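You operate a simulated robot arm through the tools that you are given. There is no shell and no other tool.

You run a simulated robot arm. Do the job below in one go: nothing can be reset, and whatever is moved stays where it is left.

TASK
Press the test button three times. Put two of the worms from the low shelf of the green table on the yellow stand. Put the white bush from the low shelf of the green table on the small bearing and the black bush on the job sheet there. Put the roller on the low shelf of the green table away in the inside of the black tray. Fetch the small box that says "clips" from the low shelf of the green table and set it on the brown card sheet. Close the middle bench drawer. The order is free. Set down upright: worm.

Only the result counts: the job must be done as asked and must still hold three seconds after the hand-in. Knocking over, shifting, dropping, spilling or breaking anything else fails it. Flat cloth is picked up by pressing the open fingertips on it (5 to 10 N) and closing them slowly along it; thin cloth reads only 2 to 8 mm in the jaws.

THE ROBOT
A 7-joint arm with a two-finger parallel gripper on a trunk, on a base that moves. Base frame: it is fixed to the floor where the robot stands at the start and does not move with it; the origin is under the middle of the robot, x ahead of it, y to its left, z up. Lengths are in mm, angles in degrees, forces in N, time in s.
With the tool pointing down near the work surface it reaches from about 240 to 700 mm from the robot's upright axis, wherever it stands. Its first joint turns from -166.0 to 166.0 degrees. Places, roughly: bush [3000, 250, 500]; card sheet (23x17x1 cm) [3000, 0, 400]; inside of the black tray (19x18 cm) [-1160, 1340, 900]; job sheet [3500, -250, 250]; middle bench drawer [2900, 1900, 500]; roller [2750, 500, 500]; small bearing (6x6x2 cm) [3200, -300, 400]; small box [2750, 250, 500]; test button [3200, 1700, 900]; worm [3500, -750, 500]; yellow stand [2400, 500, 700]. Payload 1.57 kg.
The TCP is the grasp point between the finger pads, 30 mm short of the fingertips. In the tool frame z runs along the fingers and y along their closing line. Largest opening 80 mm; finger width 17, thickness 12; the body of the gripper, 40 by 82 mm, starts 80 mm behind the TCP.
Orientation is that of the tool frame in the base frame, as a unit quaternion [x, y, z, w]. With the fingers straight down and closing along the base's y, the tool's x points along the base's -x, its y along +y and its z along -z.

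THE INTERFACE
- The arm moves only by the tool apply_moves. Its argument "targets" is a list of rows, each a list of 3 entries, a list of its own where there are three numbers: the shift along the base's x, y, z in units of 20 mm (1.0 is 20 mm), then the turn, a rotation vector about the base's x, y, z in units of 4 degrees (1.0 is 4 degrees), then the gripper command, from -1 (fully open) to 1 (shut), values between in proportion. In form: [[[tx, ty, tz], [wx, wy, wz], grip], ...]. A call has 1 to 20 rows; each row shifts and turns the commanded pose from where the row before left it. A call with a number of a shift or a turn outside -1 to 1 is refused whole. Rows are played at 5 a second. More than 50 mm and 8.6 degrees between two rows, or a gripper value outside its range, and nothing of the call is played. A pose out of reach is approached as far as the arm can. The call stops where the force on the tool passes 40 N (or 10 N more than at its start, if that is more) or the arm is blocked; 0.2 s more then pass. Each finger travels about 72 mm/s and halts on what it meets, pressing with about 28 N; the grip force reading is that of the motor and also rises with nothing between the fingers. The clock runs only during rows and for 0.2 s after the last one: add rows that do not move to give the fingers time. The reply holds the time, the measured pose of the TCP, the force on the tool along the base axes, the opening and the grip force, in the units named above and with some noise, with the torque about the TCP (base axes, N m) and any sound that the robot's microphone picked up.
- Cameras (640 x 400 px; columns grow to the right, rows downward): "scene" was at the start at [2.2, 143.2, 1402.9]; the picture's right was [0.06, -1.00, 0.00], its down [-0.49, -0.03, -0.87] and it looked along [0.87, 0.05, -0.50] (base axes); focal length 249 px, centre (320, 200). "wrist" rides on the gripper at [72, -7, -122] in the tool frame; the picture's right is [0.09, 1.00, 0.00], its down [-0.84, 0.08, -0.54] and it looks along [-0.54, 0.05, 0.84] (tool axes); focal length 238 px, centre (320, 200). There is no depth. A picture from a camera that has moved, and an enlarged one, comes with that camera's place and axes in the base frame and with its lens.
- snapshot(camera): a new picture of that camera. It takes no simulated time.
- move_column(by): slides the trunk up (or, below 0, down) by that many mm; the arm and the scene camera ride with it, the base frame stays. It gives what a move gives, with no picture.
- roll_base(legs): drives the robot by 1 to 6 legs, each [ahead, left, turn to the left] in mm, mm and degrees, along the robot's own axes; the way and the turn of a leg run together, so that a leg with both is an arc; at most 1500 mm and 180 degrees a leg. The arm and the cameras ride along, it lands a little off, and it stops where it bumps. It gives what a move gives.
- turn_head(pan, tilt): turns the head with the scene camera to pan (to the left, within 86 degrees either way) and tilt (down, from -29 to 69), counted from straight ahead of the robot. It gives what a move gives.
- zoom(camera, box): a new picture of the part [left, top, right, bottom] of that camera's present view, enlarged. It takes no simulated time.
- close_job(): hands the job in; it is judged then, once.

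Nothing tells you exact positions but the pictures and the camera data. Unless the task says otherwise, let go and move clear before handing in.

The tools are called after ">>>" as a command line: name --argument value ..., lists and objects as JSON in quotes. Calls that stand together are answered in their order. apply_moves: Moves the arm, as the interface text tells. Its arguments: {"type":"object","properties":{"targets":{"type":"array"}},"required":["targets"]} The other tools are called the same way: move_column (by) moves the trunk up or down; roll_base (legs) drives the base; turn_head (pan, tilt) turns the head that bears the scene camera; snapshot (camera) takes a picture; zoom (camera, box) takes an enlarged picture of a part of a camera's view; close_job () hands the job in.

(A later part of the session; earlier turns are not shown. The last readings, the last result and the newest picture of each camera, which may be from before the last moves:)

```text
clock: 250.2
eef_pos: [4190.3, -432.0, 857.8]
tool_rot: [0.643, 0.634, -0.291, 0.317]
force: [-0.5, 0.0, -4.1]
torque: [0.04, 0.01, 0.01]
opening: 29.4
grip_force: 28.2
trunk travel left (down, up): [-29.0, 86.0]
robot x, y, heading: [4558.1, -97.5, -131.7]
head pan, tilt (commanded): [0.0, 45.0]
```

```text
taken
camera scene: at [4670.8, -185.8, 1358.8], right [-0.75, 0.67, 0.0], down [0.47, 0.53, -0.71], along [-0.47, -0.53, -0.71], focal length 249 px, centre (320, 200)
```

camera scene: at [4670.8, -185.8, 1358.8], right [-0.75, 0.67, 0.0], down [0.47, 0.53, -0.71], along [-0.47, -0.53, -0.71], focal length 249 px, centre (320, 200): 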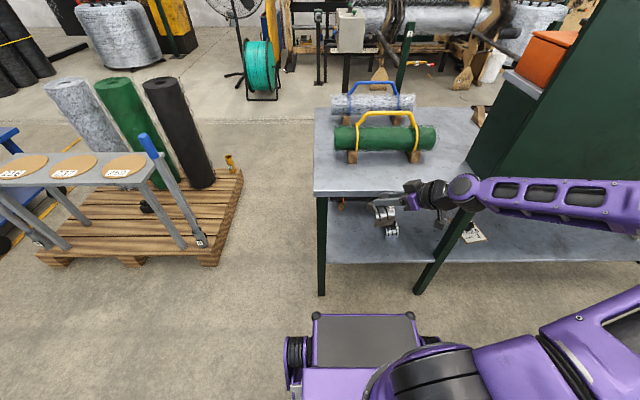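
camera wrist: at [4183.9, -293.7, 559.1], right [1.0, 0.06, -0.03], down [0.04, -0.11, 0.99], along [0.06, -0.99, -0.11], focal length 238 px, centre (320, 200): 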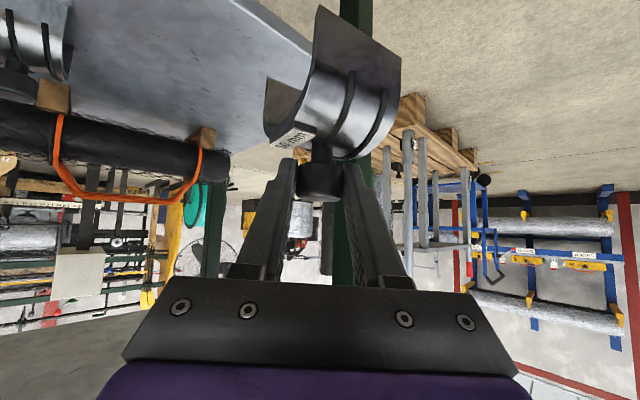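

>>> roll_base --legs '[[0, -1000, 0], [0, -900, 0]]'

>>> snapshot --camera "scene"

>>> snapshot --camera "wrist"

```text
clock: 268.8
eef_pos: [2777.5, 847.4, 858.9]
tool_rot: [0.645, 0.631, -0.293, 0.316]
force: [-0.2, 0.3, -3.4]
torque: [0.02, 0.02, 0.02]
opening: 29.2
grip_force: 27.7
trunk travel left (down, up): [-29.0, 86.0]
robot x, y, heading: [3146.4, 1184.2, -132.6]
head pan, tilt (commanded): [0.0, 45.0]
```

```text
taken
camera scene: at [3260.9, 1089.0, 1358.8], right [-0.74, 0.67, 0.0], down [0.48, 0.52, -0.71], along [-0.48, -0.52, -0.71], focal length 249 px, centre (320, 200)
```

scene: 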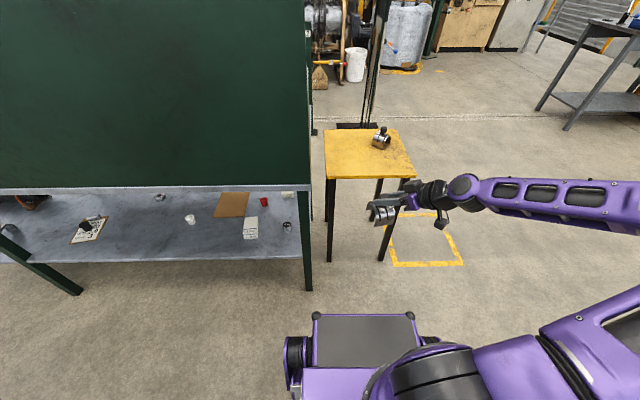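

```text
taken
camera wrist: at [2773.0, 986.5, 878.6], right [1.0, 0.05, -0.03], down [0.04, -0.11, 0.99], along [0.05, -0.99, -0.11], focal length 238 px, centre (320, 200)
```

wrist: 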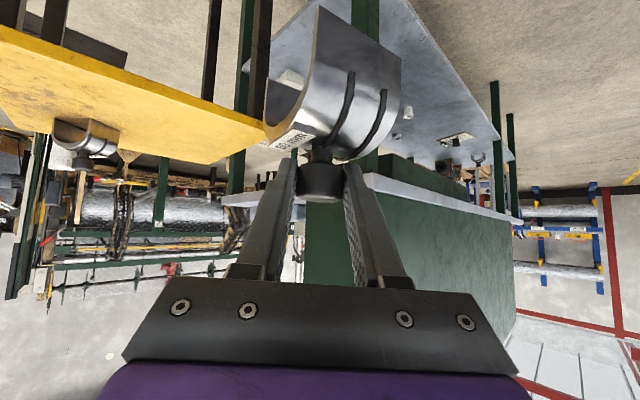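

First worm stands at about (2341,520). I'll place the second at about (2565,495): rolling ahead, then moving the arm over the stand.

>>> roll_base --legs '[[295, 0, 0]]'

>>> apply_moves --targets '[[[-0.09, -0.97, 0], [0, 0, 0], 1], [[-0.09, -0.97, 0], [0, 0, 0], 1], [[-0.09, -0.97, 0], [0, 0, 0], 1], [[-0.09, -0.97, 0], [0, 0, 0], 1], [[-0.09, -0.97, 0], [0, 0, 0], 1], [[-0.09, -0.97, 0], [0, 0, 0], 1], [[-0.09, -0.97, 0], [0, 0, 0], 1]]'

>>> snapshot --camera "scene"

>>> snapshot --camera "wrist"

```text
clock: 270.8
eef_pos: [2592.0, 639.4, 858.1]
tool_rot: [0.644, 0.633, -0.291, 0.316]
force: [0.1, -0.2, -4.3]
torque: [0.05, 0.01, 0.02]
opening: 28.9
grip_force: 28.4
trunk travel left (down, up): [-29.0, 86.0]
robot x, y, heading: [2956.8, 969.7, -131.9]
head pan, tilt (commanded): [0.0, 45.0]
stopped in leg 1: the robot was blocked; the commanded pose is now the measured one
```

```text
clock: 272.4
eef_pos: [2577.9, 504.1, 859.0]
tool_rot: [0.644, 0.633, -0.292, 0.316]
force: [-0.2, -0.3, -4.2]
torque: [0.03, 0.02, 0.0]
opening: 29.1
grip_force: 27.8
trunk travel left (down, up): [-29.0, 86.0]
robot x, y, heading: [2959.9, 970.9, -132.2]
head pan, tilt (commanded): [0.0, 45.0]
```

```text
taken
camera scene: at [3071.6, 884.2, 1358.8], right [-0.74, 0.67, 0.0], down [0.47, 0.52, -0.71], along [-0.47, -0.52, -0.71], focal length 249 px, centre (320, 200)
```

scene: 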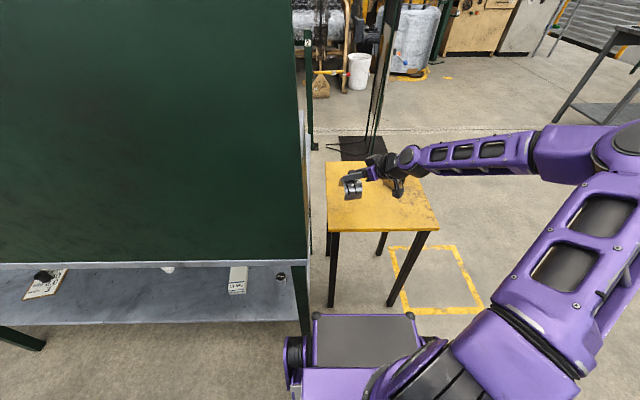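

```text
taken
camera wrist: at [2571.5, 642.2, 878.8], right [1.0, 0.06, -0.03], down [0.04, -0.11, 0.99], along [0.05, -0.99, -0.11], focal length 238 px, centre (320, 200)
```

wrist: 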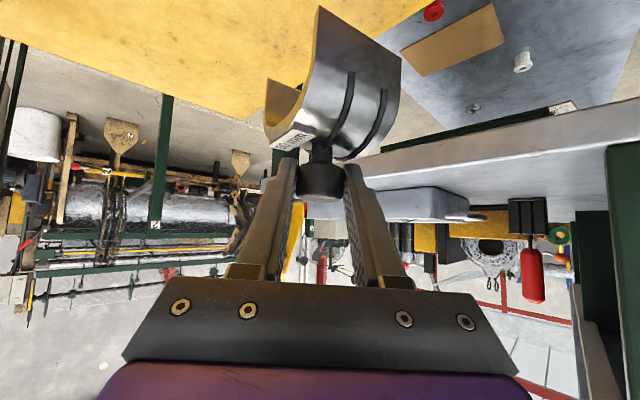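

The base bumped something lightly (probably the table's rear leg). I'll look and back off a little.

>>> zoom --camera "scene" --box '[260, 240, 440, 400]'

>>> roll_base --legs '[[-25, 0, 0]]'

>>> snapshot --camera "scene"

```text
2.50 times, centred on (350, 320) of scene
camera zoom: at [3071.6, 884.2, 1358.8], right [-0.74, 0.67, 0.0], down [0.47, 0.52, -0.71], along [-0.47, -0.52, -0.71], focal length 622 px, centre (245, -100)
```

zoom: 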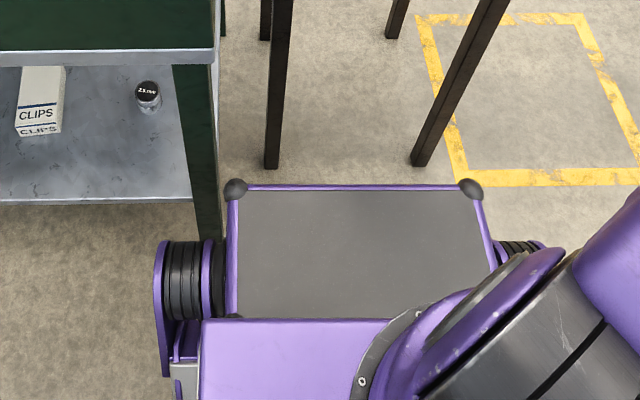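

```text
clock: 273.2
eef_pos: [2595.3, 520.7, 859.1]
tool_rot: [0.643, 0.633, -0.292, 0.317]
force: [-1.1, 1.1, -4.4]
torque: [0.05, 0.01, 0.02]
opening: 29.4
grip_force: 28.5
trunk travel left (down, up): [-29.0, 86.0]
robot x, y, heading: [2976.9, 988.4, -132.0]
head pan, tilt (commanded): [0.0, 45.0]
```

```text
taken
camera scene: at [3088.1, 902.3, 1358.8], right [-0.74, 0.67, 0.0], down [0.47, 0.52, -0.71], along [-0.47, -0.52, -0.71], focal length 249 px, centre (320, 200)
```

scene: 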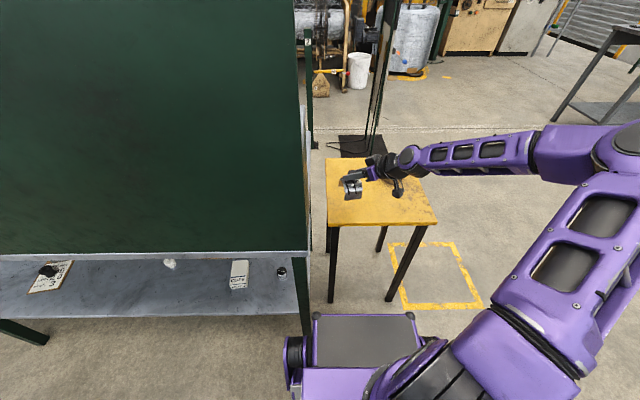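

The left wheel had touched the rear table leg; nothing appears to have moved. Now shifting to the target on the stand and lowering slowly.

>>> apply_moves --targets '[[[-0.65, -0.75, 0], [0, 0, 0], 1], [[-0.65, -0.75, 0], [0, 0, 0], 1], [[0, 0, -1], [0, 0, 0], 1], [[0, 0, -1], [0, 0, 0], 1], [[0, 0, -0.5], [0, 0, 0], 1], [[0, 0, -0.3], [0, 0, 0], 1]]'

>>> snapshot --camera "wrist"

>>> zoom --camera "scene" --box '[300, 120, 450, 240]'

```text
clock: 274.6
eef_pos: [2568.4, 491.4, 802.7]
tool_rot: [0.643, 0.633, -0.292, 0.316]
force: [-0.7, 0.2, -3.1]
torque: [0.03, 0.01, 0.01]
opening: 29.1
grip_force: 28.1
trunk travel left (down, up): [-29.0, 86.0]
robot x, y, heading: [2973.6, 991.3, -132.2]
head pan, tilt (commanded): [0.0, 45.0]
```

```text
taken
camera wrist: at [2562.1, 630.4, 823.0], right [1.0, 0.06, -0.03], down [0.04, -0.11, 0.99], along [0.06, -0.99, -0.11], focal length 238 px, centre (320, 200)
```

wrist: 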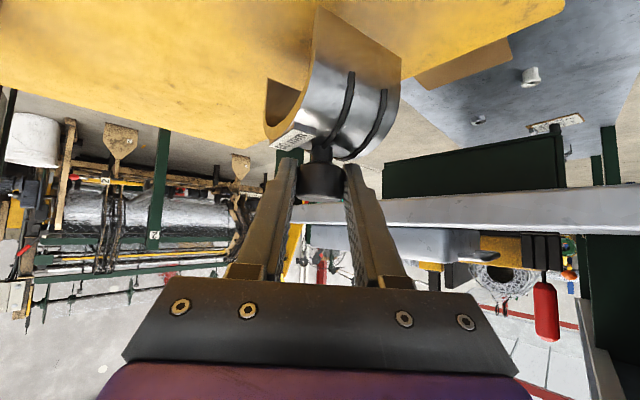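

```text
3.33 times, centred on (375, 180) of scene
camera zoom: at [3088.2, 902.4, 1358.8], right [-0.74, 0.67, 0.0], down [0.47, 0.52, -0.71], along [-0.47, -0.52, -0.71], focal length 829 px, centre (137, 267)
```

zoom: 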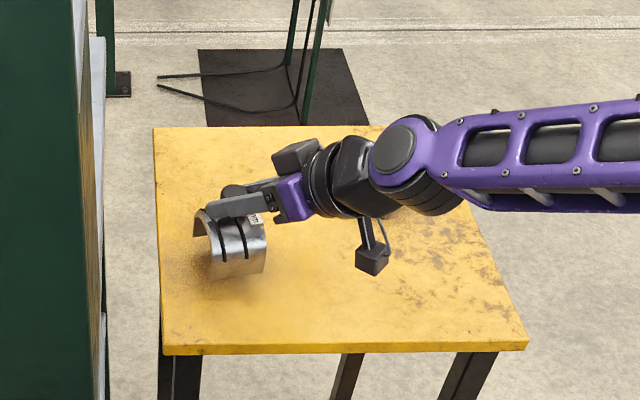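

>>> apply_moves --targets '[[[0, 0, -0.3], [0, 0, 0], 1], [[0, 0, -0.2], [0, 0, 0], 1], [[0, 0, 0], [0, 0, 0], 1]]'

>>> apply_moves --targets '[[[0, 0, -0.12], [0, 0, 0], 1], [[0, 0, 0], [0, 0, 0], 1]]'

>>> apply_moves --targets '[[[0, 0, -0.12], [0, 0, 0], 1], [[0, 0, 0], [0, 0, 0], 1]]'

```text
clock: 275.4
eef_pos: [2568.0, 491.9, 793.6]
tool_rot: [0.643, 0.633, -0.292, 0.317]
force: [0.4, 0.5, -3.4]
torque: [0.02, 0.0, 0.01]
opening: 29.2
grip_force: 28.4
trunk travel left (down, up): [-29.0, 86.0]
robot x, y, heading: [2975.8, 988.0, -132.1]
head pan, tilt (commanded): [0.0, 45.0]
```

```text
clock: 276.0
eef_pos: [2568.5, 491.6, 791.1]
tool_rot: [0.644, 0.633, -0.291, 0.316]
force: [-0.5, 0.2, -3.2]
torque: [0.03, -0.01, -0.01]
opening: 29.3
grip_force: 27.3
trunk travel left (down, up): [-29.0, 86.0]
robot x, y, heading: [2981.7, 994.8, -132.2]
head pan, tilt (commanded): [0.0, 45.0]
```

```text
clock: 276.6
eef_pos: [2568.6, 491.5, 787.6]
tool_rot: [0.644, 0.633, -0.292, 0.316]
force: [1.0, -0.6, -4.0]
torque: [0.01, -0.01, 0.0]
opening: 29.1
grip_force: 28.3
trunk travel left (down, up): [-29.0, 86.0]
robot x, y, heading: [2981.2, 991.6, -132.1]
head pan, tilt (commanded): [0.0, 45.0]
```

>>> apply_moves --targets '[[[0, 0, -0.1], [0, 0, 0], 1], [[0, 0, 0], [0, 0, 0], 1]]'

>>> apply_moves --targets '[[[0, 0, -0.08], [0, 0, 0], 1], [[0, 0, 0], [0, 0, 0], 1]]'

```text
clock: 277.2
eef_pos: [2567.3, 491.7, 784.8]
tool_rot: [0.643, 0.633, -0.292, 0.316]
force: [-0.4, 0.4, -3.8]
torque: [0.01, -0.01, -0.01]
opening: 29.1
grip_force: 28.2
trunk travel left (down, up): [-29.0, 86.0]
robot x, y, heading: [2976.2, 990.5, -132.2]
head pan, tilt (commanded): [0.0, 45.0]
```

```text
clock: 277.8
eef_pos: [2568.9, 492.0, 786.3]
tool_rot: [0.644, 0.632, -0.293, 0.316]
force: [1.6, 0.7, 5.3]
torque: [-0.11, 0.24, -0.04]
opening: 29.3
grip_force: 28.4
trunk travel left (down, up): [-29.0, 86.0]
robot x, y, heading: [2977.2, 990.2, -131.9]
head pan, tilt (commanded): [0.0, 45.0]
```

Contact made softly. Opening slowly.

>>> apply_moves --targets '[[[0, 0, 0], [0, 0, 0], 0.25], [[0, 0, 0], [0, 0, 0], 0.1], [[0, 0, 0], [0, 0, 0], -0.3], [[0, 0, 0], [0, 0, 0], -0.7], [[0, 0, 0], [0, 0, 0], -1], [[0, 0, 0], [0, 0, 0], -1]]'

>>> snapshot --camera "wrist"

```text
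clock: 279.2
eef_pos: [2568.1, 490.2, 783.9]
tool_rot: [0.644, 0.633, -0.292, 0.316]
force: [0.6, 0.7, -1.3]
torque: [-0.04, -0.02, -0.01]
opening: 80.3
grip_force: 0.1
trunk travel left (down, up): [-29.0, 86.0]
robot x, y, heading: [2978.2, 992.3, -131.9]
head pan, tilt (commanded): [0.0, 45.0]
```

```text
taken
camera wrist: at [2562.0, 630.5, 804.6], right [1.0, 0.06, -0.03], down [0.04, -0.11, 0.99], along [0.06, -0.99, -0.11], focal length 238 px, centre (320, 200)
```

wrist: 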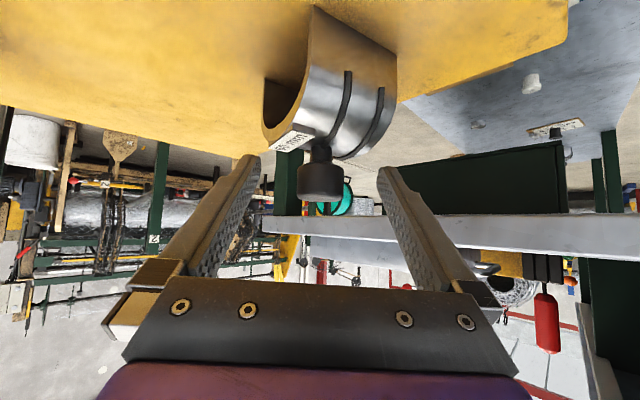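

Clean release, worm stands upright. Retreating along the tool axis and upward.

>>> apply_moves --targets '[[[-0.02, 0.58, 0.47], [0, 0, 0], -1], [[-0.02, 0.58, 0.47], [0, 0, 0], -1], [[-0.02, 0.58, 0.47], [0, 0, 0], -1], [[-0.02, 0.58, 0.47], [0, 0, 0], -1], [[-0.02, 0.58, 0.47], [0, 0, 0], -1], [[-0.02, 0.58, 0.47], [0, 0, 0], -1], [[-0.02, 0.58, 0.47], [0, 0, 0], -1], [[0, 0.5, 0.5], [0, 0, 0], -1], [[0, 0.5, 0.5], [0, 0, 0], -1]]'

>>> snapshot --camera "scene"

>>> snapshot --camera "wrist"

```text
clock: 281.2
eef_pos: [2566.0, 593.0, 869.6]
tool_rot: [0.644, 0.632, -0.292, 0.316]
force: [-0.3, 0.2, -0.1]
torque: [0.01, -0.04, -0.02]
opening: 79.7
grip_force: 0.1
trunk travel left (down, up): [-29.0, 86.0]
robot x, y, heading: [2976.4, 994.3, -131.9]
head pan, tilt (commanded): [0.0, 45.0]
```

```text
taken
camera scene: at [3088.3, 902.5, 1358.8], right [-0.74, 0.67, 0.0], down [0.47, 0.52, -0.71], along [-0.47, -0.52, -0.71], focal length 249 px, centre (320, 200)
```

scene: 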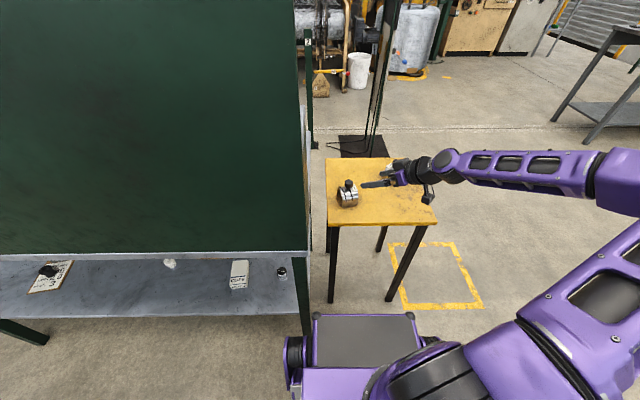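

```text
taken
camera wrist: at [2559.7, 731.7, 889.8], right [1.0, 0.06, -0.03], down [0.04, -0.11, 0.99], along [0.06, -0.99, -0.11], focal length 238 px, centre (320, 200)
```

wrist: 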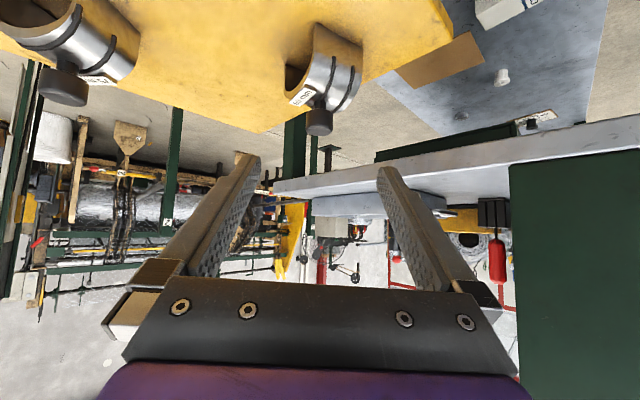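

Both worms are upright on the stand. Next the clips box: backing off, retracting the hand, and yawing it to point straight at the table.

>>> roll_base --legs '[[-205, 0, 0.7]]'

>>> apply_moves --targets '[[[0.659, 0.752, 0], [0, 0, 0], -1], [[0.659, 0.752, 0], [0, 0, 0], -1], [[0.659, 0.752, 0], [0, 0, 0], -1], [[0.659, 0.752, 0], [0, 0, 0], -1], [[0, 0, 0], [0, 0, -1], -1], [[0, 0, 0], [0, 0, -1], -1], [[0, 0, 0], [0, 0, -1], -1], [[0, 0, 0], [0, 0, -1], -1], [[0, 0, 0], [0, 0, -1], -1], [[0, 0, 0], [0, 0, -1], -1], [[0, 0, 0], [0, 0, -1], -1], [[0, 0, 0], [0, 0, -1], -1], [[0, 0, 0], [0, 0, -1], -1], [[0, 0, 0], [0, 0, -1], -1], [[0, 0, 0], [0, 0, -0.7], -1]]'

>>> snapshot --camera "scene"

```text
clock: 282.9
eef_pos: [2707.4, 742.7, 868.8]
tool_rot: [0.64, 0.637, -0.289, 0.318]
force: [0.6, -0.5, -0.1]
torque: [-0.01, -0.02, 0.01]
opening: 80.2
grip_force: 0.0
trunk travel left (down, up): [-29.0, 86.0]
robot x, y, heading: [3111.5, 1145.6, -131.4]
head pan, tilt (commanded): [0.0, 45.0]
```

```text
clock: 286.1
eef_pos: [2760.2, 803.7, 869.6]
tool_rot: [0.829, 0.358, -0.386, 0.189]
force: [0.5, 0.0, -0.5]
torque: [0.0, -0.02, 0.0]
opening: 79.6
grip_force: 0.0
trunk travel left (down, up): [-29.0, 86.0]
robot x, y, heading: [3115.8, 1148.2, -131.7]
head pan, tilt (commanded): [0.0, 45.0]
```

```text
taken
camera scene: at [3226.9, 1057.9, 1358.8], right [-0.75, 0.66, 0.0], down [0.47, 0.53, -0.71], along [-0.47, -0.53, -0.71], focal length 249 px, centre (320, 200)
```

scene: 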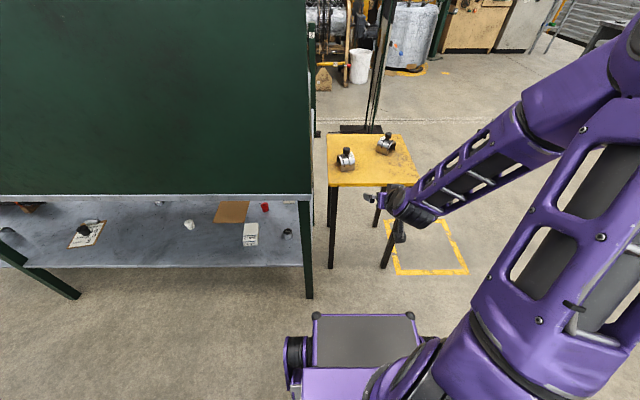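

Now the tool points straight at the table with a good elbow posture. Rolling left to face the clips box, then lowering.

>>> roll_base --legs '[[0, 509, 0]]'

>>> apply_moves --targets '[[[0, 0, -1], [0, 0, 0], -1], [[0, 0, -1], [0, 0, 0], -1], [[0, 0, -1], [0, 0, 0], -1], [[0, 0, -1], [0, 0, 0], -1], [[0, 0, -1], [0, 0, 0], -1], [[0, 0, -1], [0, 0, 0], -1], [[0, 0, -1], [0, 0, 0], -1], [[0, 0, -1], [0, 0, 0], -1], [[0, 0, -1], [0, 0, 0], -1], [[0, 0, -1], [0, 0, 0], -1], [[0, 0, -1], [0, 0, 0], -1], [[0, 0, -1], [0, 0, 0], -1], [[0, 0, -1], [0, 0, 0], -1], [[0, 0, -1], [0, 0, 0], -1], [[0, 0, -1], [0, 0, 0], -1]]'

>>> snapshot --camera "scene"

>>> snapshot --camera "wrist"

```text
clock: 291.4
eef_pos: [3139.6, 466.6, 868.7]
tool_rot: [0.829, 0.358, -0.386, 0.19]
force: [-0.6, 0.6, -0.9]
torque: [0.0, -0.02, 0.0]
opening: 79.9
grip_force: 0.1
trunk travel left (down, up): [-29.0, 86.0]
robot x, y, heading: [3496.8, 810.7, -131.6]
head pan, tilt (commanded): [0.0, 45.0]
```

```text
clock: 294.6
eef_pos: [3138.9, 466.0, 568.7]
tool_rot: [0.829, 0.358, -0.386, 0.189]
force: [0.2, 1.0, 0.7]
torque: [0.0, -0.01, -0.03]
opening: 80.0
grip_force: 0.1
trunk travel left (down, up): [-29.0, 86.0]
robot x, y, heading: [3496.0, 804.3, -131.7]
head pan, tilt (commanded): [0.0, 45.0]
```

```text
taken
camera scene: at [3606.9, 721.1, 1358.9], right [-0.75, 0.66, 0.0], down [0.47, 0.53, -0.71], along [-0.47, -0.53, -0.71], focal length 249 px, centre (320, 200)
```

scene: 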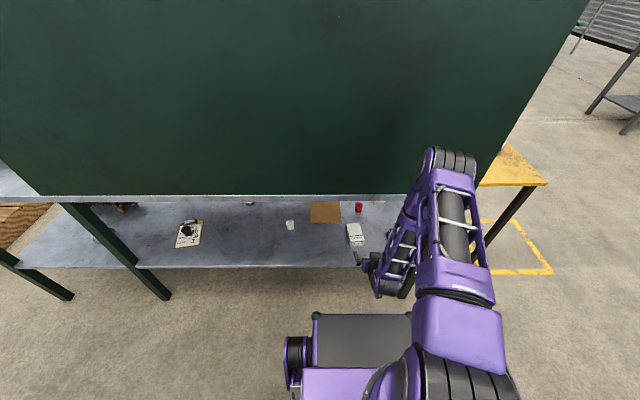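

```text
taken
camera wrist: at [3229.9, 574.1, 589.6], right [0.78, -0.63, -0.03], down [-0.04, -0.1, 0.99], along [-0.63, -0.77, -0.11], focal length 238 px, centre (320, 200)
```

wrist: 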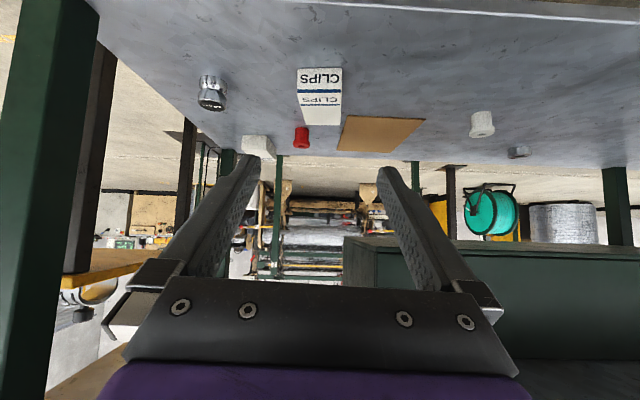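

Working well. Zooming on the clips box to get its exact position.

>>> zoom --camera "wrist" --box '[260, 40, 380, 150]'

>>> zoom --camera "scene" --box '[310, 190, 410, 280]'

```text
3.64 times, centred on (320, 95) of wrist
camera zoom: at [3229.9, 574.1, 589.6], right [0.78, -0.63, -0.03], down [-0.04, -0.1, 0.99], along [-0.63, -0.77, -0.11], focal length 867 px, centre (320, 582)
```

zoom: 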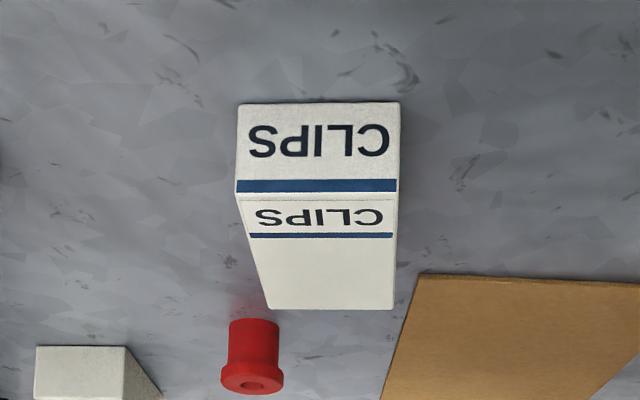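

```text
4.44 times, centred on (360, 235) of scene
camera zoom: at [3606.9, 721.1, 1358.9], right [-0.75, 0.66, 0.0], down [0.47, 0.53, -0.71], along [-0.47, -0.53, -0.71], focal length 1105 px, centre (142, 44)
```

zoom: 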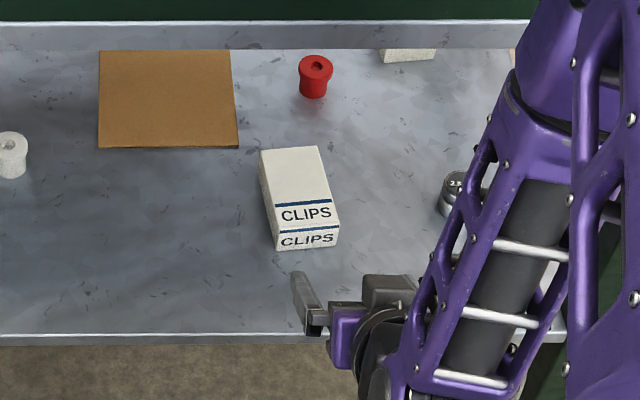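

Box: 66 mm wide, ~111 long, ~39 high, centre about (2980,273), turned about 5°. Lowering, turning the hand 5°, and rolling closer.

>>> apply_moves --targets '[[[0, 0, -1], [0, 0, 1], -1], [[0, 0, -1], [0, 0, 0.25], -1], [[0, 0, -1], [0, 0, 0], -1], [[0, 0, -0.8], [0, 0, 0], -1]]'

>>> roll_base --legs '[[120, 0, 0]]'

>>> snapshot --camera "wrist"

>>> snapshot --camera "scene"

```text
clock: 295.6
eef_pos: [3139.5, 466.9, 493.8]
tool_rot: [0.812, 0.395, -0.377, 0.207]
force: [-0.7, 0.0, 0.1]
torque: [0.02, 0.01, -0.02]
opening: 80.4
grip_force: 0.0
trunk travel left (down, up): [-29.0, 86.0]
robot x, y, heading: [3493.5, 805.8, -131.6]
head pan, tilt (commanded): [0.0, 45.0]
```

```text
clock: 296.9
eef_pos: [3061.1, 377.8, 492.7]
tool_rot: [0.812, 0.393, -0.378, 0.206]
force: [-0.3, 0.9, 0.0]
torque: [0.02, 0.04, 0.0]
opening: 80.0
grip_force: 0.2
trunk travel left (down, up): [-29.0, 86.0]
robot x, y, heading: [3417.4, 727.4, -131.5]
head pan, tilt (commanded): [0.0, 45.0]
```

```text
taken
camera wrist: at [3140.6, 492.3, 514.0], right [0.83, -0.56, -0.03], down [-0.03, -0.11, 0.99], along [-0.56, -0.82, -0.11], focal length 238 px, centre (320, 200)
```

wrist: 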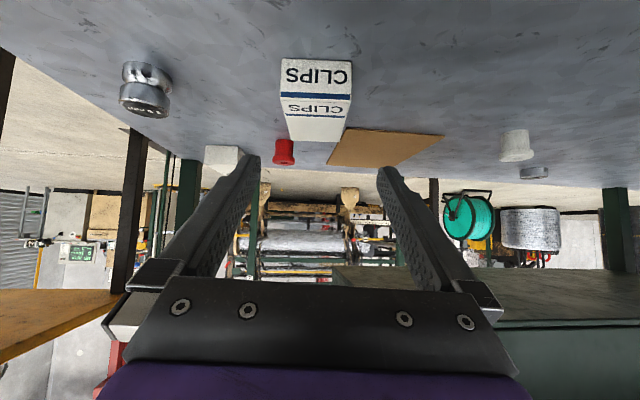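

```text
taken
camera scene: at [3527.8, 631.9, 1358.8], right [-0.75, 0.66, 0.0], down [0.47, 0.53, -0.71], along [-0.47, -0.53, -0.71], focal length 249 px, centre (320, 200)
```

scene: 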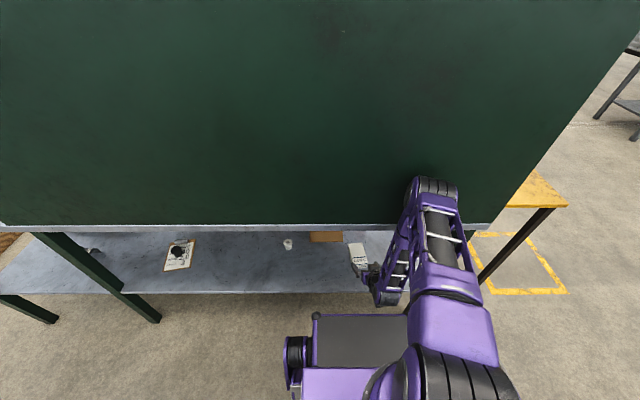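

The elbow would come close to the back panel in this attitude. I'll back off, turn the robot 22° right and yaw the hand left, so the elbow swings sideways as before.

>>> roll_base --legs '[[-120, 0, 0], [0, 0, -22]]'

>>> apply_moves --targets '[[[0, 0, 0], [0, 0, 1], -1], [[0, 0, 0], [0, 0, 1], -1], [[0, 0, 0], [0, 0, 1], -1], [[0, 0, 0], [0, 0, 1], -1], [[0, 0, 0], [0, 0, 1], -1], [[0, 0, 0], [0, 0, 0.5], -1]]'

>>> roll_base --legs '[[0, 280, 0], [85, 0, 0]]'

>>> snapshot --camera "wrist"

>>> snapshot --camera "scene"

```text
clock: 299.3
eef_pos: [3038.2, 624.8, 494.2]
tool_rot: [0.872, 0.233, -0.41, 0.131]
force: [0.1, 0.0, -0.5]
torque: [0.01, 0.05, -0.01]
opening: 80.0
grip_force: 0.0
trunk travel left (down, up): [-29.0, 86.0]
robot x, y, heading: [3494.9, 810.3, -153.3]
head pan, tilt (commanded): [0.0, 45.0]
```

```text
clock: 300.7
eef_pos: [3039.4, 624.9, 493.3]
tool_rot: [0.811, 0.396, -0.377, 0.207]
force: [-0.4, -0.5, 0.2]
torque: [0.01, -0.01, 0.05]
opening: 80.1
grip_force: 0.0
trunk travel left (down, up): [-29.0, 86.0]
robot x, y, heading: [3495.8, 811.8, -153.2]
head pan, tilt (commanded): [0.0, 45.0]
```

```text
clock: 304.7
eef_pos: [3090.0, 335.4, 493.2]
tool_rot: [0.812, 0.394, -0.378, 0.206]
force: [0.5, -0.6, -0.6]
torque: [-0.05, 0.01, -0.02]
opening: 80.0
grip_force: 0.0
trunk travel left (down, up): [-29.0, 86.0]
robot x, y, heading: [3548.1, 515.4, -153.8]
head pan, tilt (commanded): [0.0, 45.0]
```

```text
taken
camera wrist: at [3169.7, 449.7, 514.0], right [0.83, -0.56, -0.03], down [-0.03, -0.11, 0.99], along [-0.56, -0.82, -0.11], focal length 238 px, centre (320, 200)
```

wrist: 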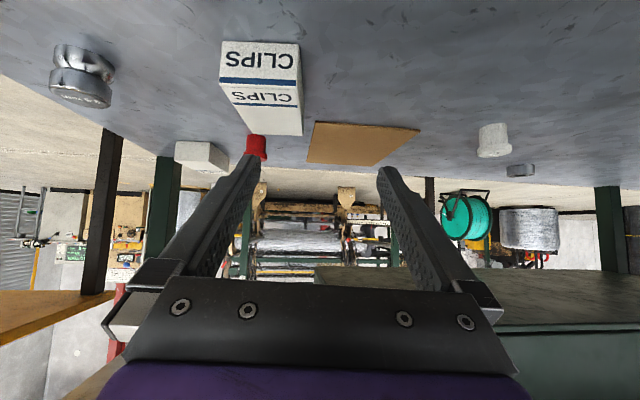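

```text
taken
camera scene: at [3618.8, 396.2, 1358.8], right [-0.45, 0.9, 0.0], down [0.63, 0.31, -0.71], along [-0.63, -0.31, -0.71], focal length 249 px, centre (320, 200)
```

scene: 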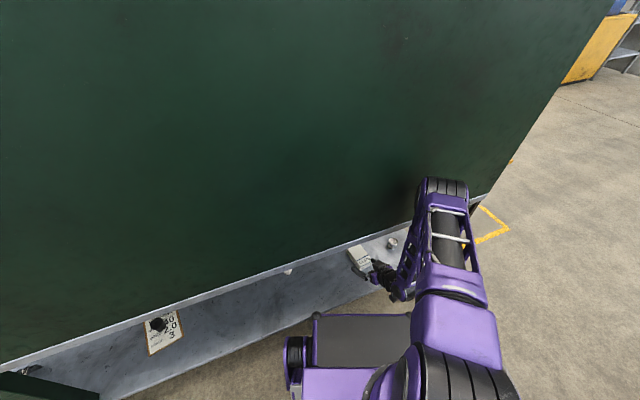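

>>> apply_moves --targets '[[[-0.81, 0.01, -0.525], [0, 0, 0], -1], [[-0.81, 0.01, -0.525], [0, 0, 0], -1], [[-0.81, 0.01, -0.525], [0, 0, 0], -1], [[-0.81, 0.01, -0.525], [0, 0, 0], -1]]'

>>> snapshot --camera "wrist"

>>> snapshot --camera "scene"

```text
clock: 305.7
eef_pos: [3024.3, 335.2, 452.4]
tool_rot: [0.812, 0.393, -0.378, 0.207]
force: [0.3, 0.8, 0.3]
torque: [-0.03, -0.01, -0.04]
opening: 80.2
grip_force: 0.0
trunk travel left (down, up): [-29.0, 86.0]
robot x, y, heading: [3547.9, 517.9, -153.7]
head pan, tilt (commanded): [0.0, 45.0]
```

```text
taken
camera wrist: at [3105.0, 450.4, 472.1], right [0.83, -0.56, -0.03], down [-0.03, -0.11, 0.99], along [-0.56, -0.82, -0.11], focal length 238 px, centre (320, 200)
```

wrist: 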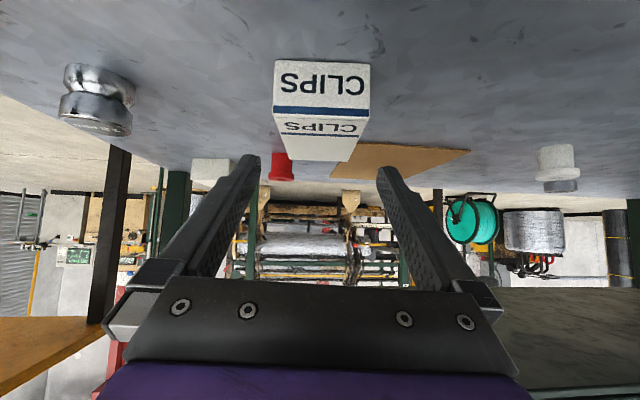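

```text
taken
camera scene: at [3618.8, 396.2, 1358.9], right [-0.45, 0.9, 0.0], down [0.63, 0.31, -0.71], along [-0.63, -0.31, -0.71], focal length 249 px, centre (320, 200)
```

scene: 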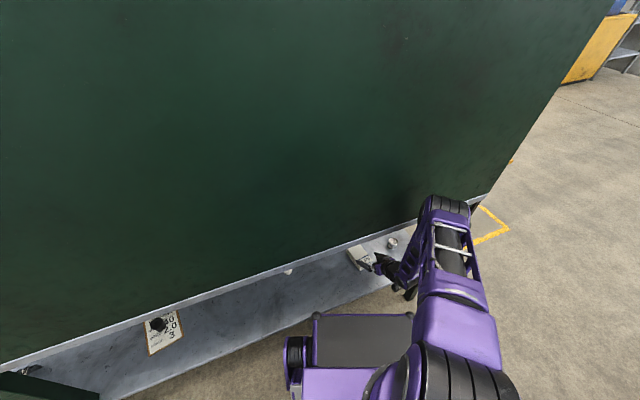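

Aligned with the box. Advancing along the tool axis in steps.

>>> apply_moves --targets '[[[-0.372, -0.517, -0.537], [0, 0, 0], -1], [[-0.372, -0.517, -0.537], [0, 0, 0], -1], [[-0.372, -0.517, -0.537], [0, 0, 0], -1], [[-0.372, -0.517, -0.537], [0, 0, 0], -1]]'

>>> snapshot --camera "wrist"

>>> snapshot --camera "scene"

```text
clock: 306.7
eef_pos: [2994.0, 294.3, 409.2]
tool_rot: [0.812, 0.394, -0.378, 0.207]
force: [0.6, 0.6, 0.2]
torque: [-0.01, 0.01, 0.0]
opening: 79.9
grip_force: 0.1
trunk travel left (down, up): [-29.0, 86.0]
robot x, y, heading: [3546.4, 516.1, -153.7]
head pan, tilt (commanded): [0.0, 45.0]
```

```text
taken
camera wrist: at [3075.5, 409.6, 429.3], right [0.83, -0.56, -0.03], down [-0.03, -0.11, 0.99], along [-0.56, -0.82, -0.11], focal length 238 px, centre (320, 200)
```

wrist: 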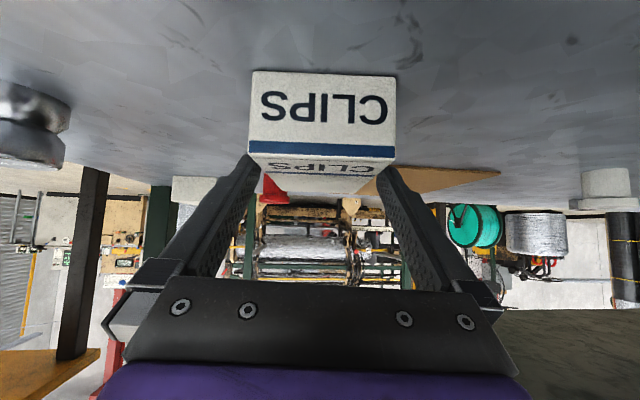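

```text
taken
camera scene: at [3618.8, 396.2, 1358.9], right [-0.45, 0.9, 0.0], down [0.63, 0.31, -0.71], along [-0.63, -0.31, -0.71], focal length 249 px, centre (320, 200)
```

scene: 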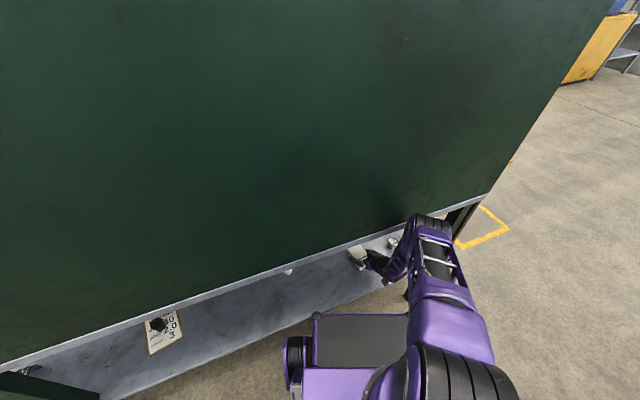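

>>> apply_moves --targets '[[[-0.36, -0.52, -0.5], [0, 0, 0], -1], [[-0.36, -0.52, -0.5], [0, 0, 0], -1]]'

>>> snapshot --camera "wrist"

```text
clock: 307.3
eef_pos: [2980.5, 273.1, 388.6]
tool_rot: [0.812, 0.393, -0.378, 0.206]
force: [0.5, -0.1, 0.7]
torque: [-0.01, 0.01, 0.01]
opening: 80.1
grip_force: 0.0
trunk travel left (down, up): [-29.0, 86.0]
robot x, y, heading: [3549.4, 519.1, -153.8]
head pan, tilt (commanded): [0.0, 45.0]
```

```text
taken
camera wrist: at [3061.6, 388.7, 409.2], right [0.83, -0.56, -0.03], down [-0.03, -0.11, 0.99], along [-0.56, -0.82, -0.11], focal length 238 px, centre (320, 200)
```

wrist: 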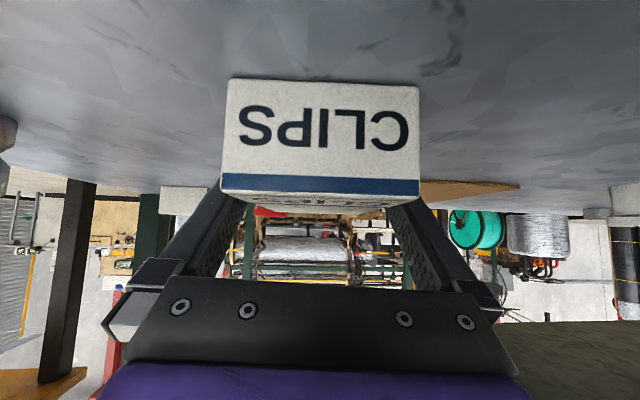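

Fingers straddle the box. Closing on it.

>>> apply_moves --targets '[[[0, 0, 0], [0, 0, 0], -0.4], [[0, 0, 0], [0, 0, 0], 1], [[0, 0, 0], [0, 0, 0], 1], [[0, 0, 0], [0, 0, 0], 1], [[0, 0, 0], [0, 0, 0], 1]]'

>>> apply_moves --targets '[[[0, 0, 0.3], [0, 0, 0], 1], [[0, 0, 0.6], [0, 0, 0], 1], [[0, 0, 1], [0, 0, 0], 1], [[0, 0, 1], [0, 0, 0], 1]]'

>>> snapshot --camera "wrist"

```text
clock: 308.5
eef_pos: [2981.0, 272.7, 389.0]
tool_rot: [0.812, 0.394, -0.378, 0.206]
force: [-1.5, -0.9, 0.1]
torque: [0.07, 0.05, 0.03]
opening: 66.6
grip_force: 28.0
trunk travel left (down, up): [-29.0, 86.0]
robot x, y, heading: [3547.1, 520.8, -153.5]
head pan, tilt (commanded): [0.0, 45.0]
```

```text
clock: 309.5
eef_pos: [2998.6, 284.3, 432.5]
tool_rot: [0.819, 0.39, -0.365, 0.209]
force: [0.0, 0.0, -2.6]
torque: [-0.02, 0.01, -0.02]
opening: 66.2
grip_force: 27.7
trunk travel left (down, up): [-29.0, 86.0]
robot x, y, heading: [3551.9, 518.7, -153.9]
head pan, tilt (commanded): [0.0, 45.0]
```

```text
taken
camera wrist: at [3078.2, 398.6, 454.8], right [0.83, -0.56, -0.01], down [-0.06, -0.11, 0.99], along [-0.56, -0.82, -0.13], focal length 238 px, centre (320, 200)
```

wrist: 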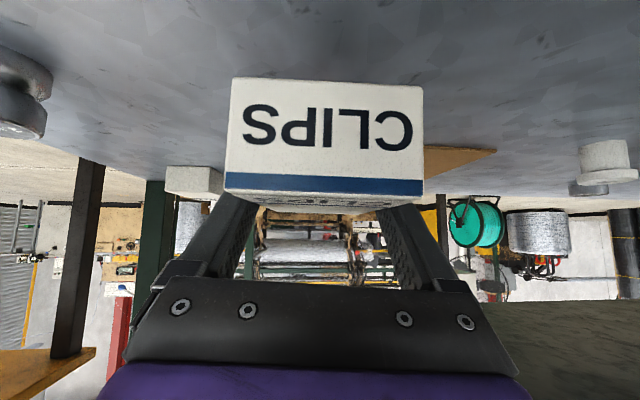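

The hand did not follow exactly; the forearm may be touching the table edge. Looking before continuing.

>>> zoom --camera "scene" --box '[330, 170, 520, 310]'

```text
2.86 times, centred on (425, 240) of scene
camera zoom: at [3621.8, 401.3, 1357.7], right [-0.44, 0.9, 0.0], down [0.63, 0.31, -0.71], along [-0.64, -0.32, -0.7], focal length 711 px, centre (20, 86)
```

zoom: 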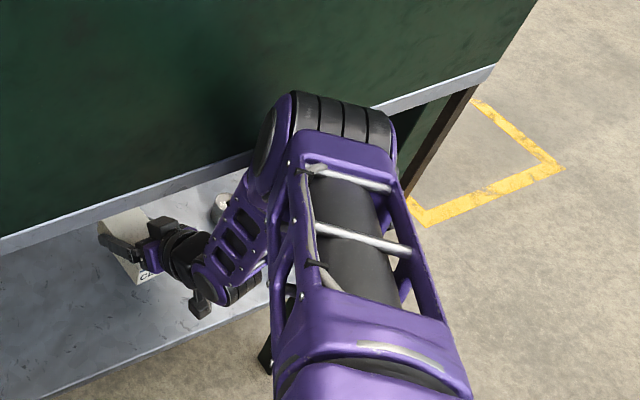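

The elbow has come against the table's rear edge. I'll back the base straight away from the table to relieve it.

>>> roll_base --legs '[[-92, -38, 0]]'

>>> snapshot --camera "wrist"

>>> snapshot --camera "scene"

```text
clock: 310.6
eef_pos: [3045.4, 349.3, 446.7]
tool_rot: [0.813, 0.393, -0.378, 0.206]
force: [-0.1, 0.9, -2.3]
torque: [-0.06, 0.01, -0.01]
opening: 66.0
grip_force: 27.6
trunk travel left (down, up): [-29.0, 86.0]
robot x, y, heading: [3608.6, 592.6, -153.6]
head pan, tilt (commanded): [0.0, 45.0]
```

```text
taken
camera wrist: at [3126.0, 463.2, 466.8], right [0.83, -0.56, -0.03], down [-0.03, -0.11, 0.99], along [-0.56, -0.82, -0.11], focal length 238 px, centre (320, 200)
```

wrist: 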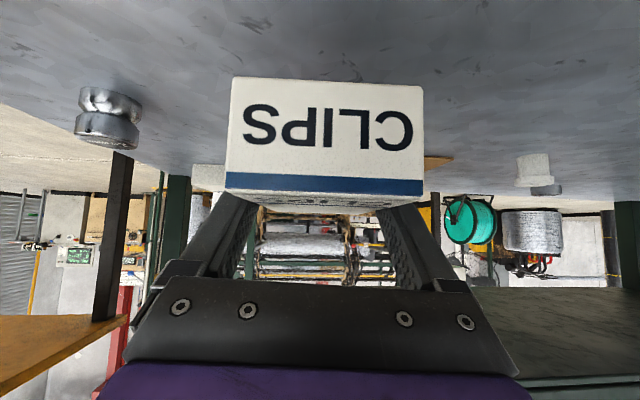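

```text
taken
camera scene: at [3683.1, 470.6, 1358.9], right [-0.44, 0.9, 0.0], down [0.63, 0.31, -0.71], along [-0.63, -0.31, -0.71], focal length 249 px, centre (320, 200)
```

scene: 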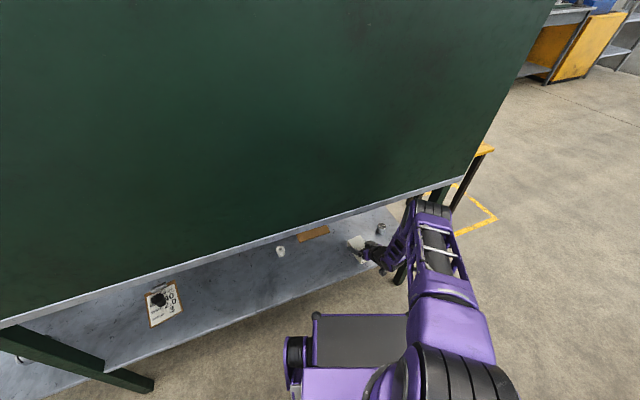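

Relieved; the box is held well and everything else looks undisturbed. Backing farther out, then retracting and raising the hand.

>>> roll_base --legs '[[-130, -54, 0]]'

>>> apply_moves --targets '[[[0.8, 0.5, 0.2], [0, 0, 0], 1], [[0.8, 0.5, 0.2], [0, 0, 0], 1], [[0.8, 0.5, 0.2], [0, 0, 0], 1], [[0.8, 0.5, 0.2], [0, 0, 0], 1], [[0, 0, 1], [0, 0, 0], 1], [[0, 0, 1], [0, 0, 0], 1], [[0, 0, 1], [0, 0, 0], 1], [[0, 0, 1], [0, 0, 0], 1], [[0, 0, 1], [0, 0, 0], 1], [[0, 0, 1], [0, 0, 0], 1], [[0, 0, 1], [0, 0, 0], 1], [[0, 0, 1], [0, 0, 0], 1], [[0, 0, 1], [0, 0, 0], 1], [[0, 0, 1], [0, 0, 0], 1], [[0, 0, 1], [0, 0, 0], 1], [[0, 0, 1], [0, 0, 0], 1], [[0, 0, 1], [0, 0, 0], 1], [[0, 0, 1], [0, 0, 0], 1], [[0, 0, 1], [0, 0, 0], 1], [[0, 0, 1], [0, 0, 0], 1]]'

>>> snapshot --camera "scene"

>>> snapshot --camera "wrist"

```text
clock: 312.0
eef_pos: [3137.6, 453.5, 446.9]
tool_rot: [0.813, 0.393, -0.378, 0.206]
force: [0.3, -0.4, -1.9]
torque: [0.01, 0.04, -0.01]
opening: 66.4
grip_force: 27.8
trunk travel left (down, up): [-29.0, 86.0]
robot x, y, heading: [3704.8, 698.5, -153.7]
head pan, tilt (commanded): [0.0, 45.0]
```

```text
clock: 316.2
eef_pos: [3201.8, 494.0, 781.6]
tool_rot: [0.813, 0.394, -0.377, 0.206]
force: [-1.0, 0.0, -2.3]
torque: [-0.04, 0.02, 0.02]
opening: 66.6
grip_force: 27.9
trunk travel left (down, up): [-29.0, 86.0]
robot x, y, heading: [3702.1, 698.5, -153.7]
head pan, tilt (commanded): [0.0, 45.0]
```

```text
taken
camera scene: at [3775.0, 576.5, 1358.8], right [-0.45, 0.9, 0.0], down [0.63, 0.31, -0.71], along [-0.63, -0.31, -0.71], focal length 249 px, centre (320, 200)
```

scene: 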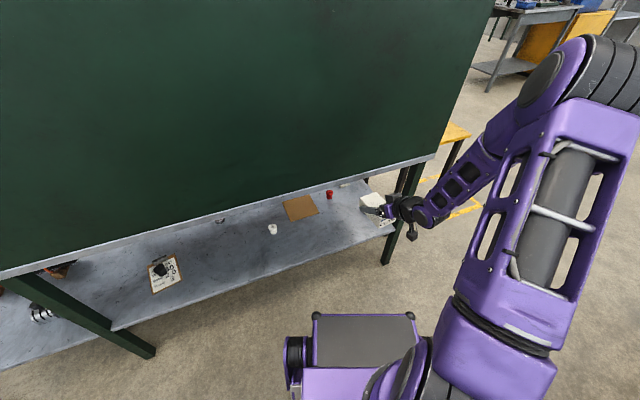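

```text
taken
camera wrist: at [3281.9, 609.0, 802.8], right [0.83, -0.56, -0.03], down [-0.03, -0.11, 0.99], along [-0.56, -0.82, -0.11], focal length 238 px, centre (320, 200)
```

wrist: 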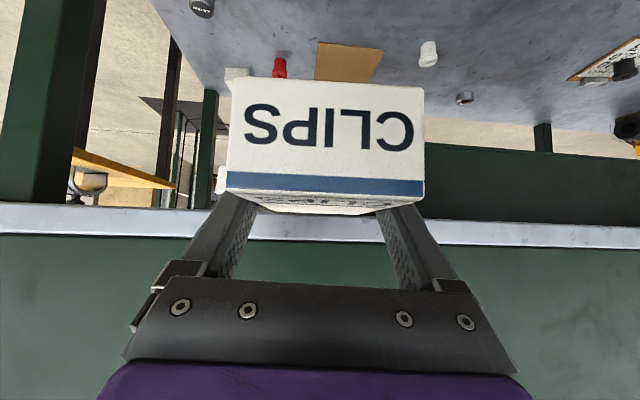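

Now raising the box higher for the trip around to the front of the table.

>>> apply_moves --targets '[[[0, 0, 1], [0, 0, 0], 1], [[0, 0, 1], [0, 0, 0], 1], [[0, 0, 1], [0, 0, 0], 1], [[0, 0, 1], [0, 0, 0], 1], [[0, 0, 1], [0, 0, 0], 1], [[0, 0, 1], [0, 0, 0], 1], [[0, 0, 1], [0, 0, 0], 1], [[0, 0, 1], [0, 0, 0], 1], [[0, 0, 1], [0, 0, 0], 1]]'

>>> roll_base --legs '[[466, -1127, 0], [280, 0, 0]]'

>>> snapshot --camera "scene"

```text
clock: 318.2
eef_pos: [3201.1, 494.8, 963.0]
tool_rot: [0.812, 0.394, -0.378, 0.207]
force: [-0.3, 0.1, -2.0]
torque: [-0.05, 0.01, -0.02]
opening: 66.2
grip_force: 27.5
trunk travel left (down, up): [-29.0, 86.0]
robot x, y, heading: [3704.7, 701.7, -153.7]
head pan, tilt (commanded): [0.0, 45.0]
```

```text
clock: 327.1
eef_pos: [2384.2, 1197.0, 962.2]
tool_rot: [0.815, 0.39, -0.378, 0.204]
force: [0.6, 0.2, -1.7]
torque: [-0.02, -0.03, 0.03]
opening: 65.6
grip_force: 28.3
trunk travel left (down, up): [-29.0, 86.0]
robot x, y, heading: [2886.5, 1400.2, -154.0]
head pan, tilt (commanded): [0.0, 45.0]
stopped in leg 1: the robot was blocked; the commanded pose is now the measured one
```

```text
taken
camera scene: at [2957.4, 1274.6, 1358.8], right [-0.44, 0.9, 0.0], down [0.64, 0.31, -0.71], along [-0.64, -0.31, -0.71], focal length 249 px, centre (320, 200)
```

scene: 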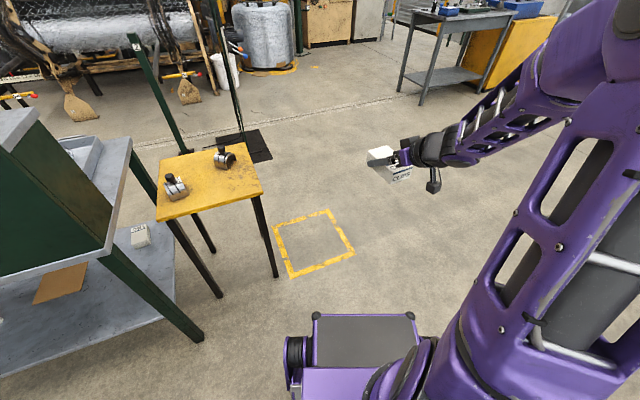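

The base's rear corner bumped near the bench cabinet. I'll move away from the bench toward the open floor and check the bench.

>>> roll_base --legs '[[240, 60, 0]]'

>>> roll_base --legs '[[300, -300, 0]]'

>>> snapshot --camera "scene"

```text
clock: 328.9
eef_pos: [2196.4, 1040.3, 961.4]
tool_rot: [0.814, 0.39, -0.378, 0.204]
force: [0.2, -0.5, -1.7]
torque: [-0.01, 0.02, 0.01]
opening: 65.7
grip_force: 27.7
trunk travel left (down, up): [-29.0, 86.0]
robot x, y, heading: [2697.3, 1241.1, -153.9]
head pan, tilt (commanded): [0.0, 45.0]
```

```text
clock: 332.4
eef_pos: [1792.8, 1176.6, 962.5]
tool_rot: [0.814, 0.392, -0.378, 0.205]
force: [0.4, -0.7, -2.7]
torque: [-0.01, 0.0, 0.01]
opening: 65.7
grip_force: 27.9
trunk travel left (down, up): [-29.0, 86.0]
robot x, y, heading: [2294.6, 1381.0, -153.8]
head pan, tilt (commanded): [0.0, 45.0]
```

```text
taken
camera scene: at [2366.8, 1255.4, 1358.8], right [-0.44, 0.9, 0.0], down [0.64, 0.31, -0.71], along [-0.64, -0.31, -0.71], focal length 249 px, centre (320, 200)
```

scene: 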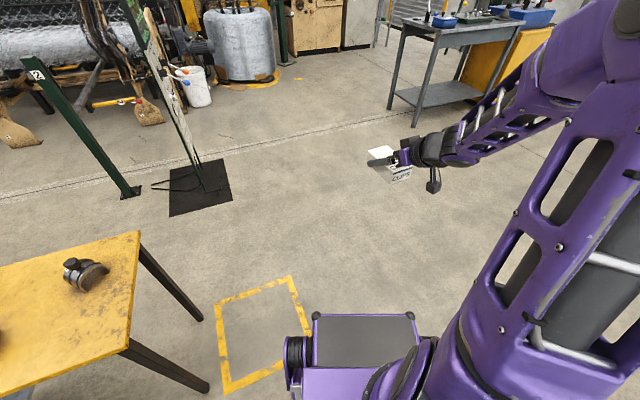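

Clear now. Turning around to face +d and checking the bench on the way.

>>> roll_base --legs '[[0, 0, -177.4]]'

>>> snapshot --camera "scene"

```text
clock: 340.2
eef_pos: [2787.1, 1608.5, 962.4]
tool_rot: [-0.414, 0.802, 0.215, 0.373]
force: [0.0, 0.5, -2.5]
torque: [0.04, -0.01, 0.03]
opening: 66.0
grip_force: 28.4
trunk travel left (down, up): [-29.0, 86.0]
robot x, y, heading: [2296.0, 1382.7, 29.1]
head pan, tilt (commanded): [0.0, 45.0]
```

```text
taken
camera scene: at [2221.8, 1495.4, 1358.8], right [0.49, -0.87, 0.0], down [-0.62, -0.34, -0.71], along [0.62, 0.34, -0.71], focal length 249 px, centre (320, 200)
```

scene: 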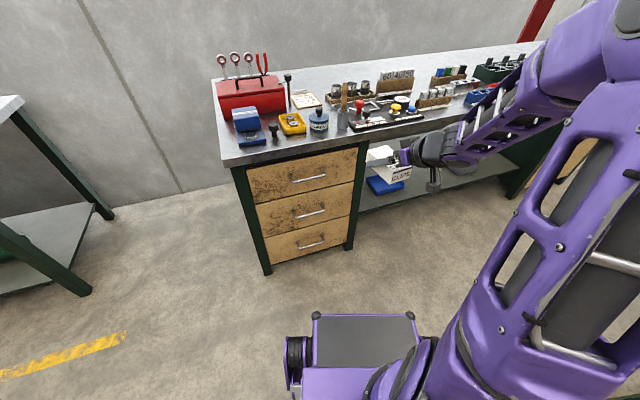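

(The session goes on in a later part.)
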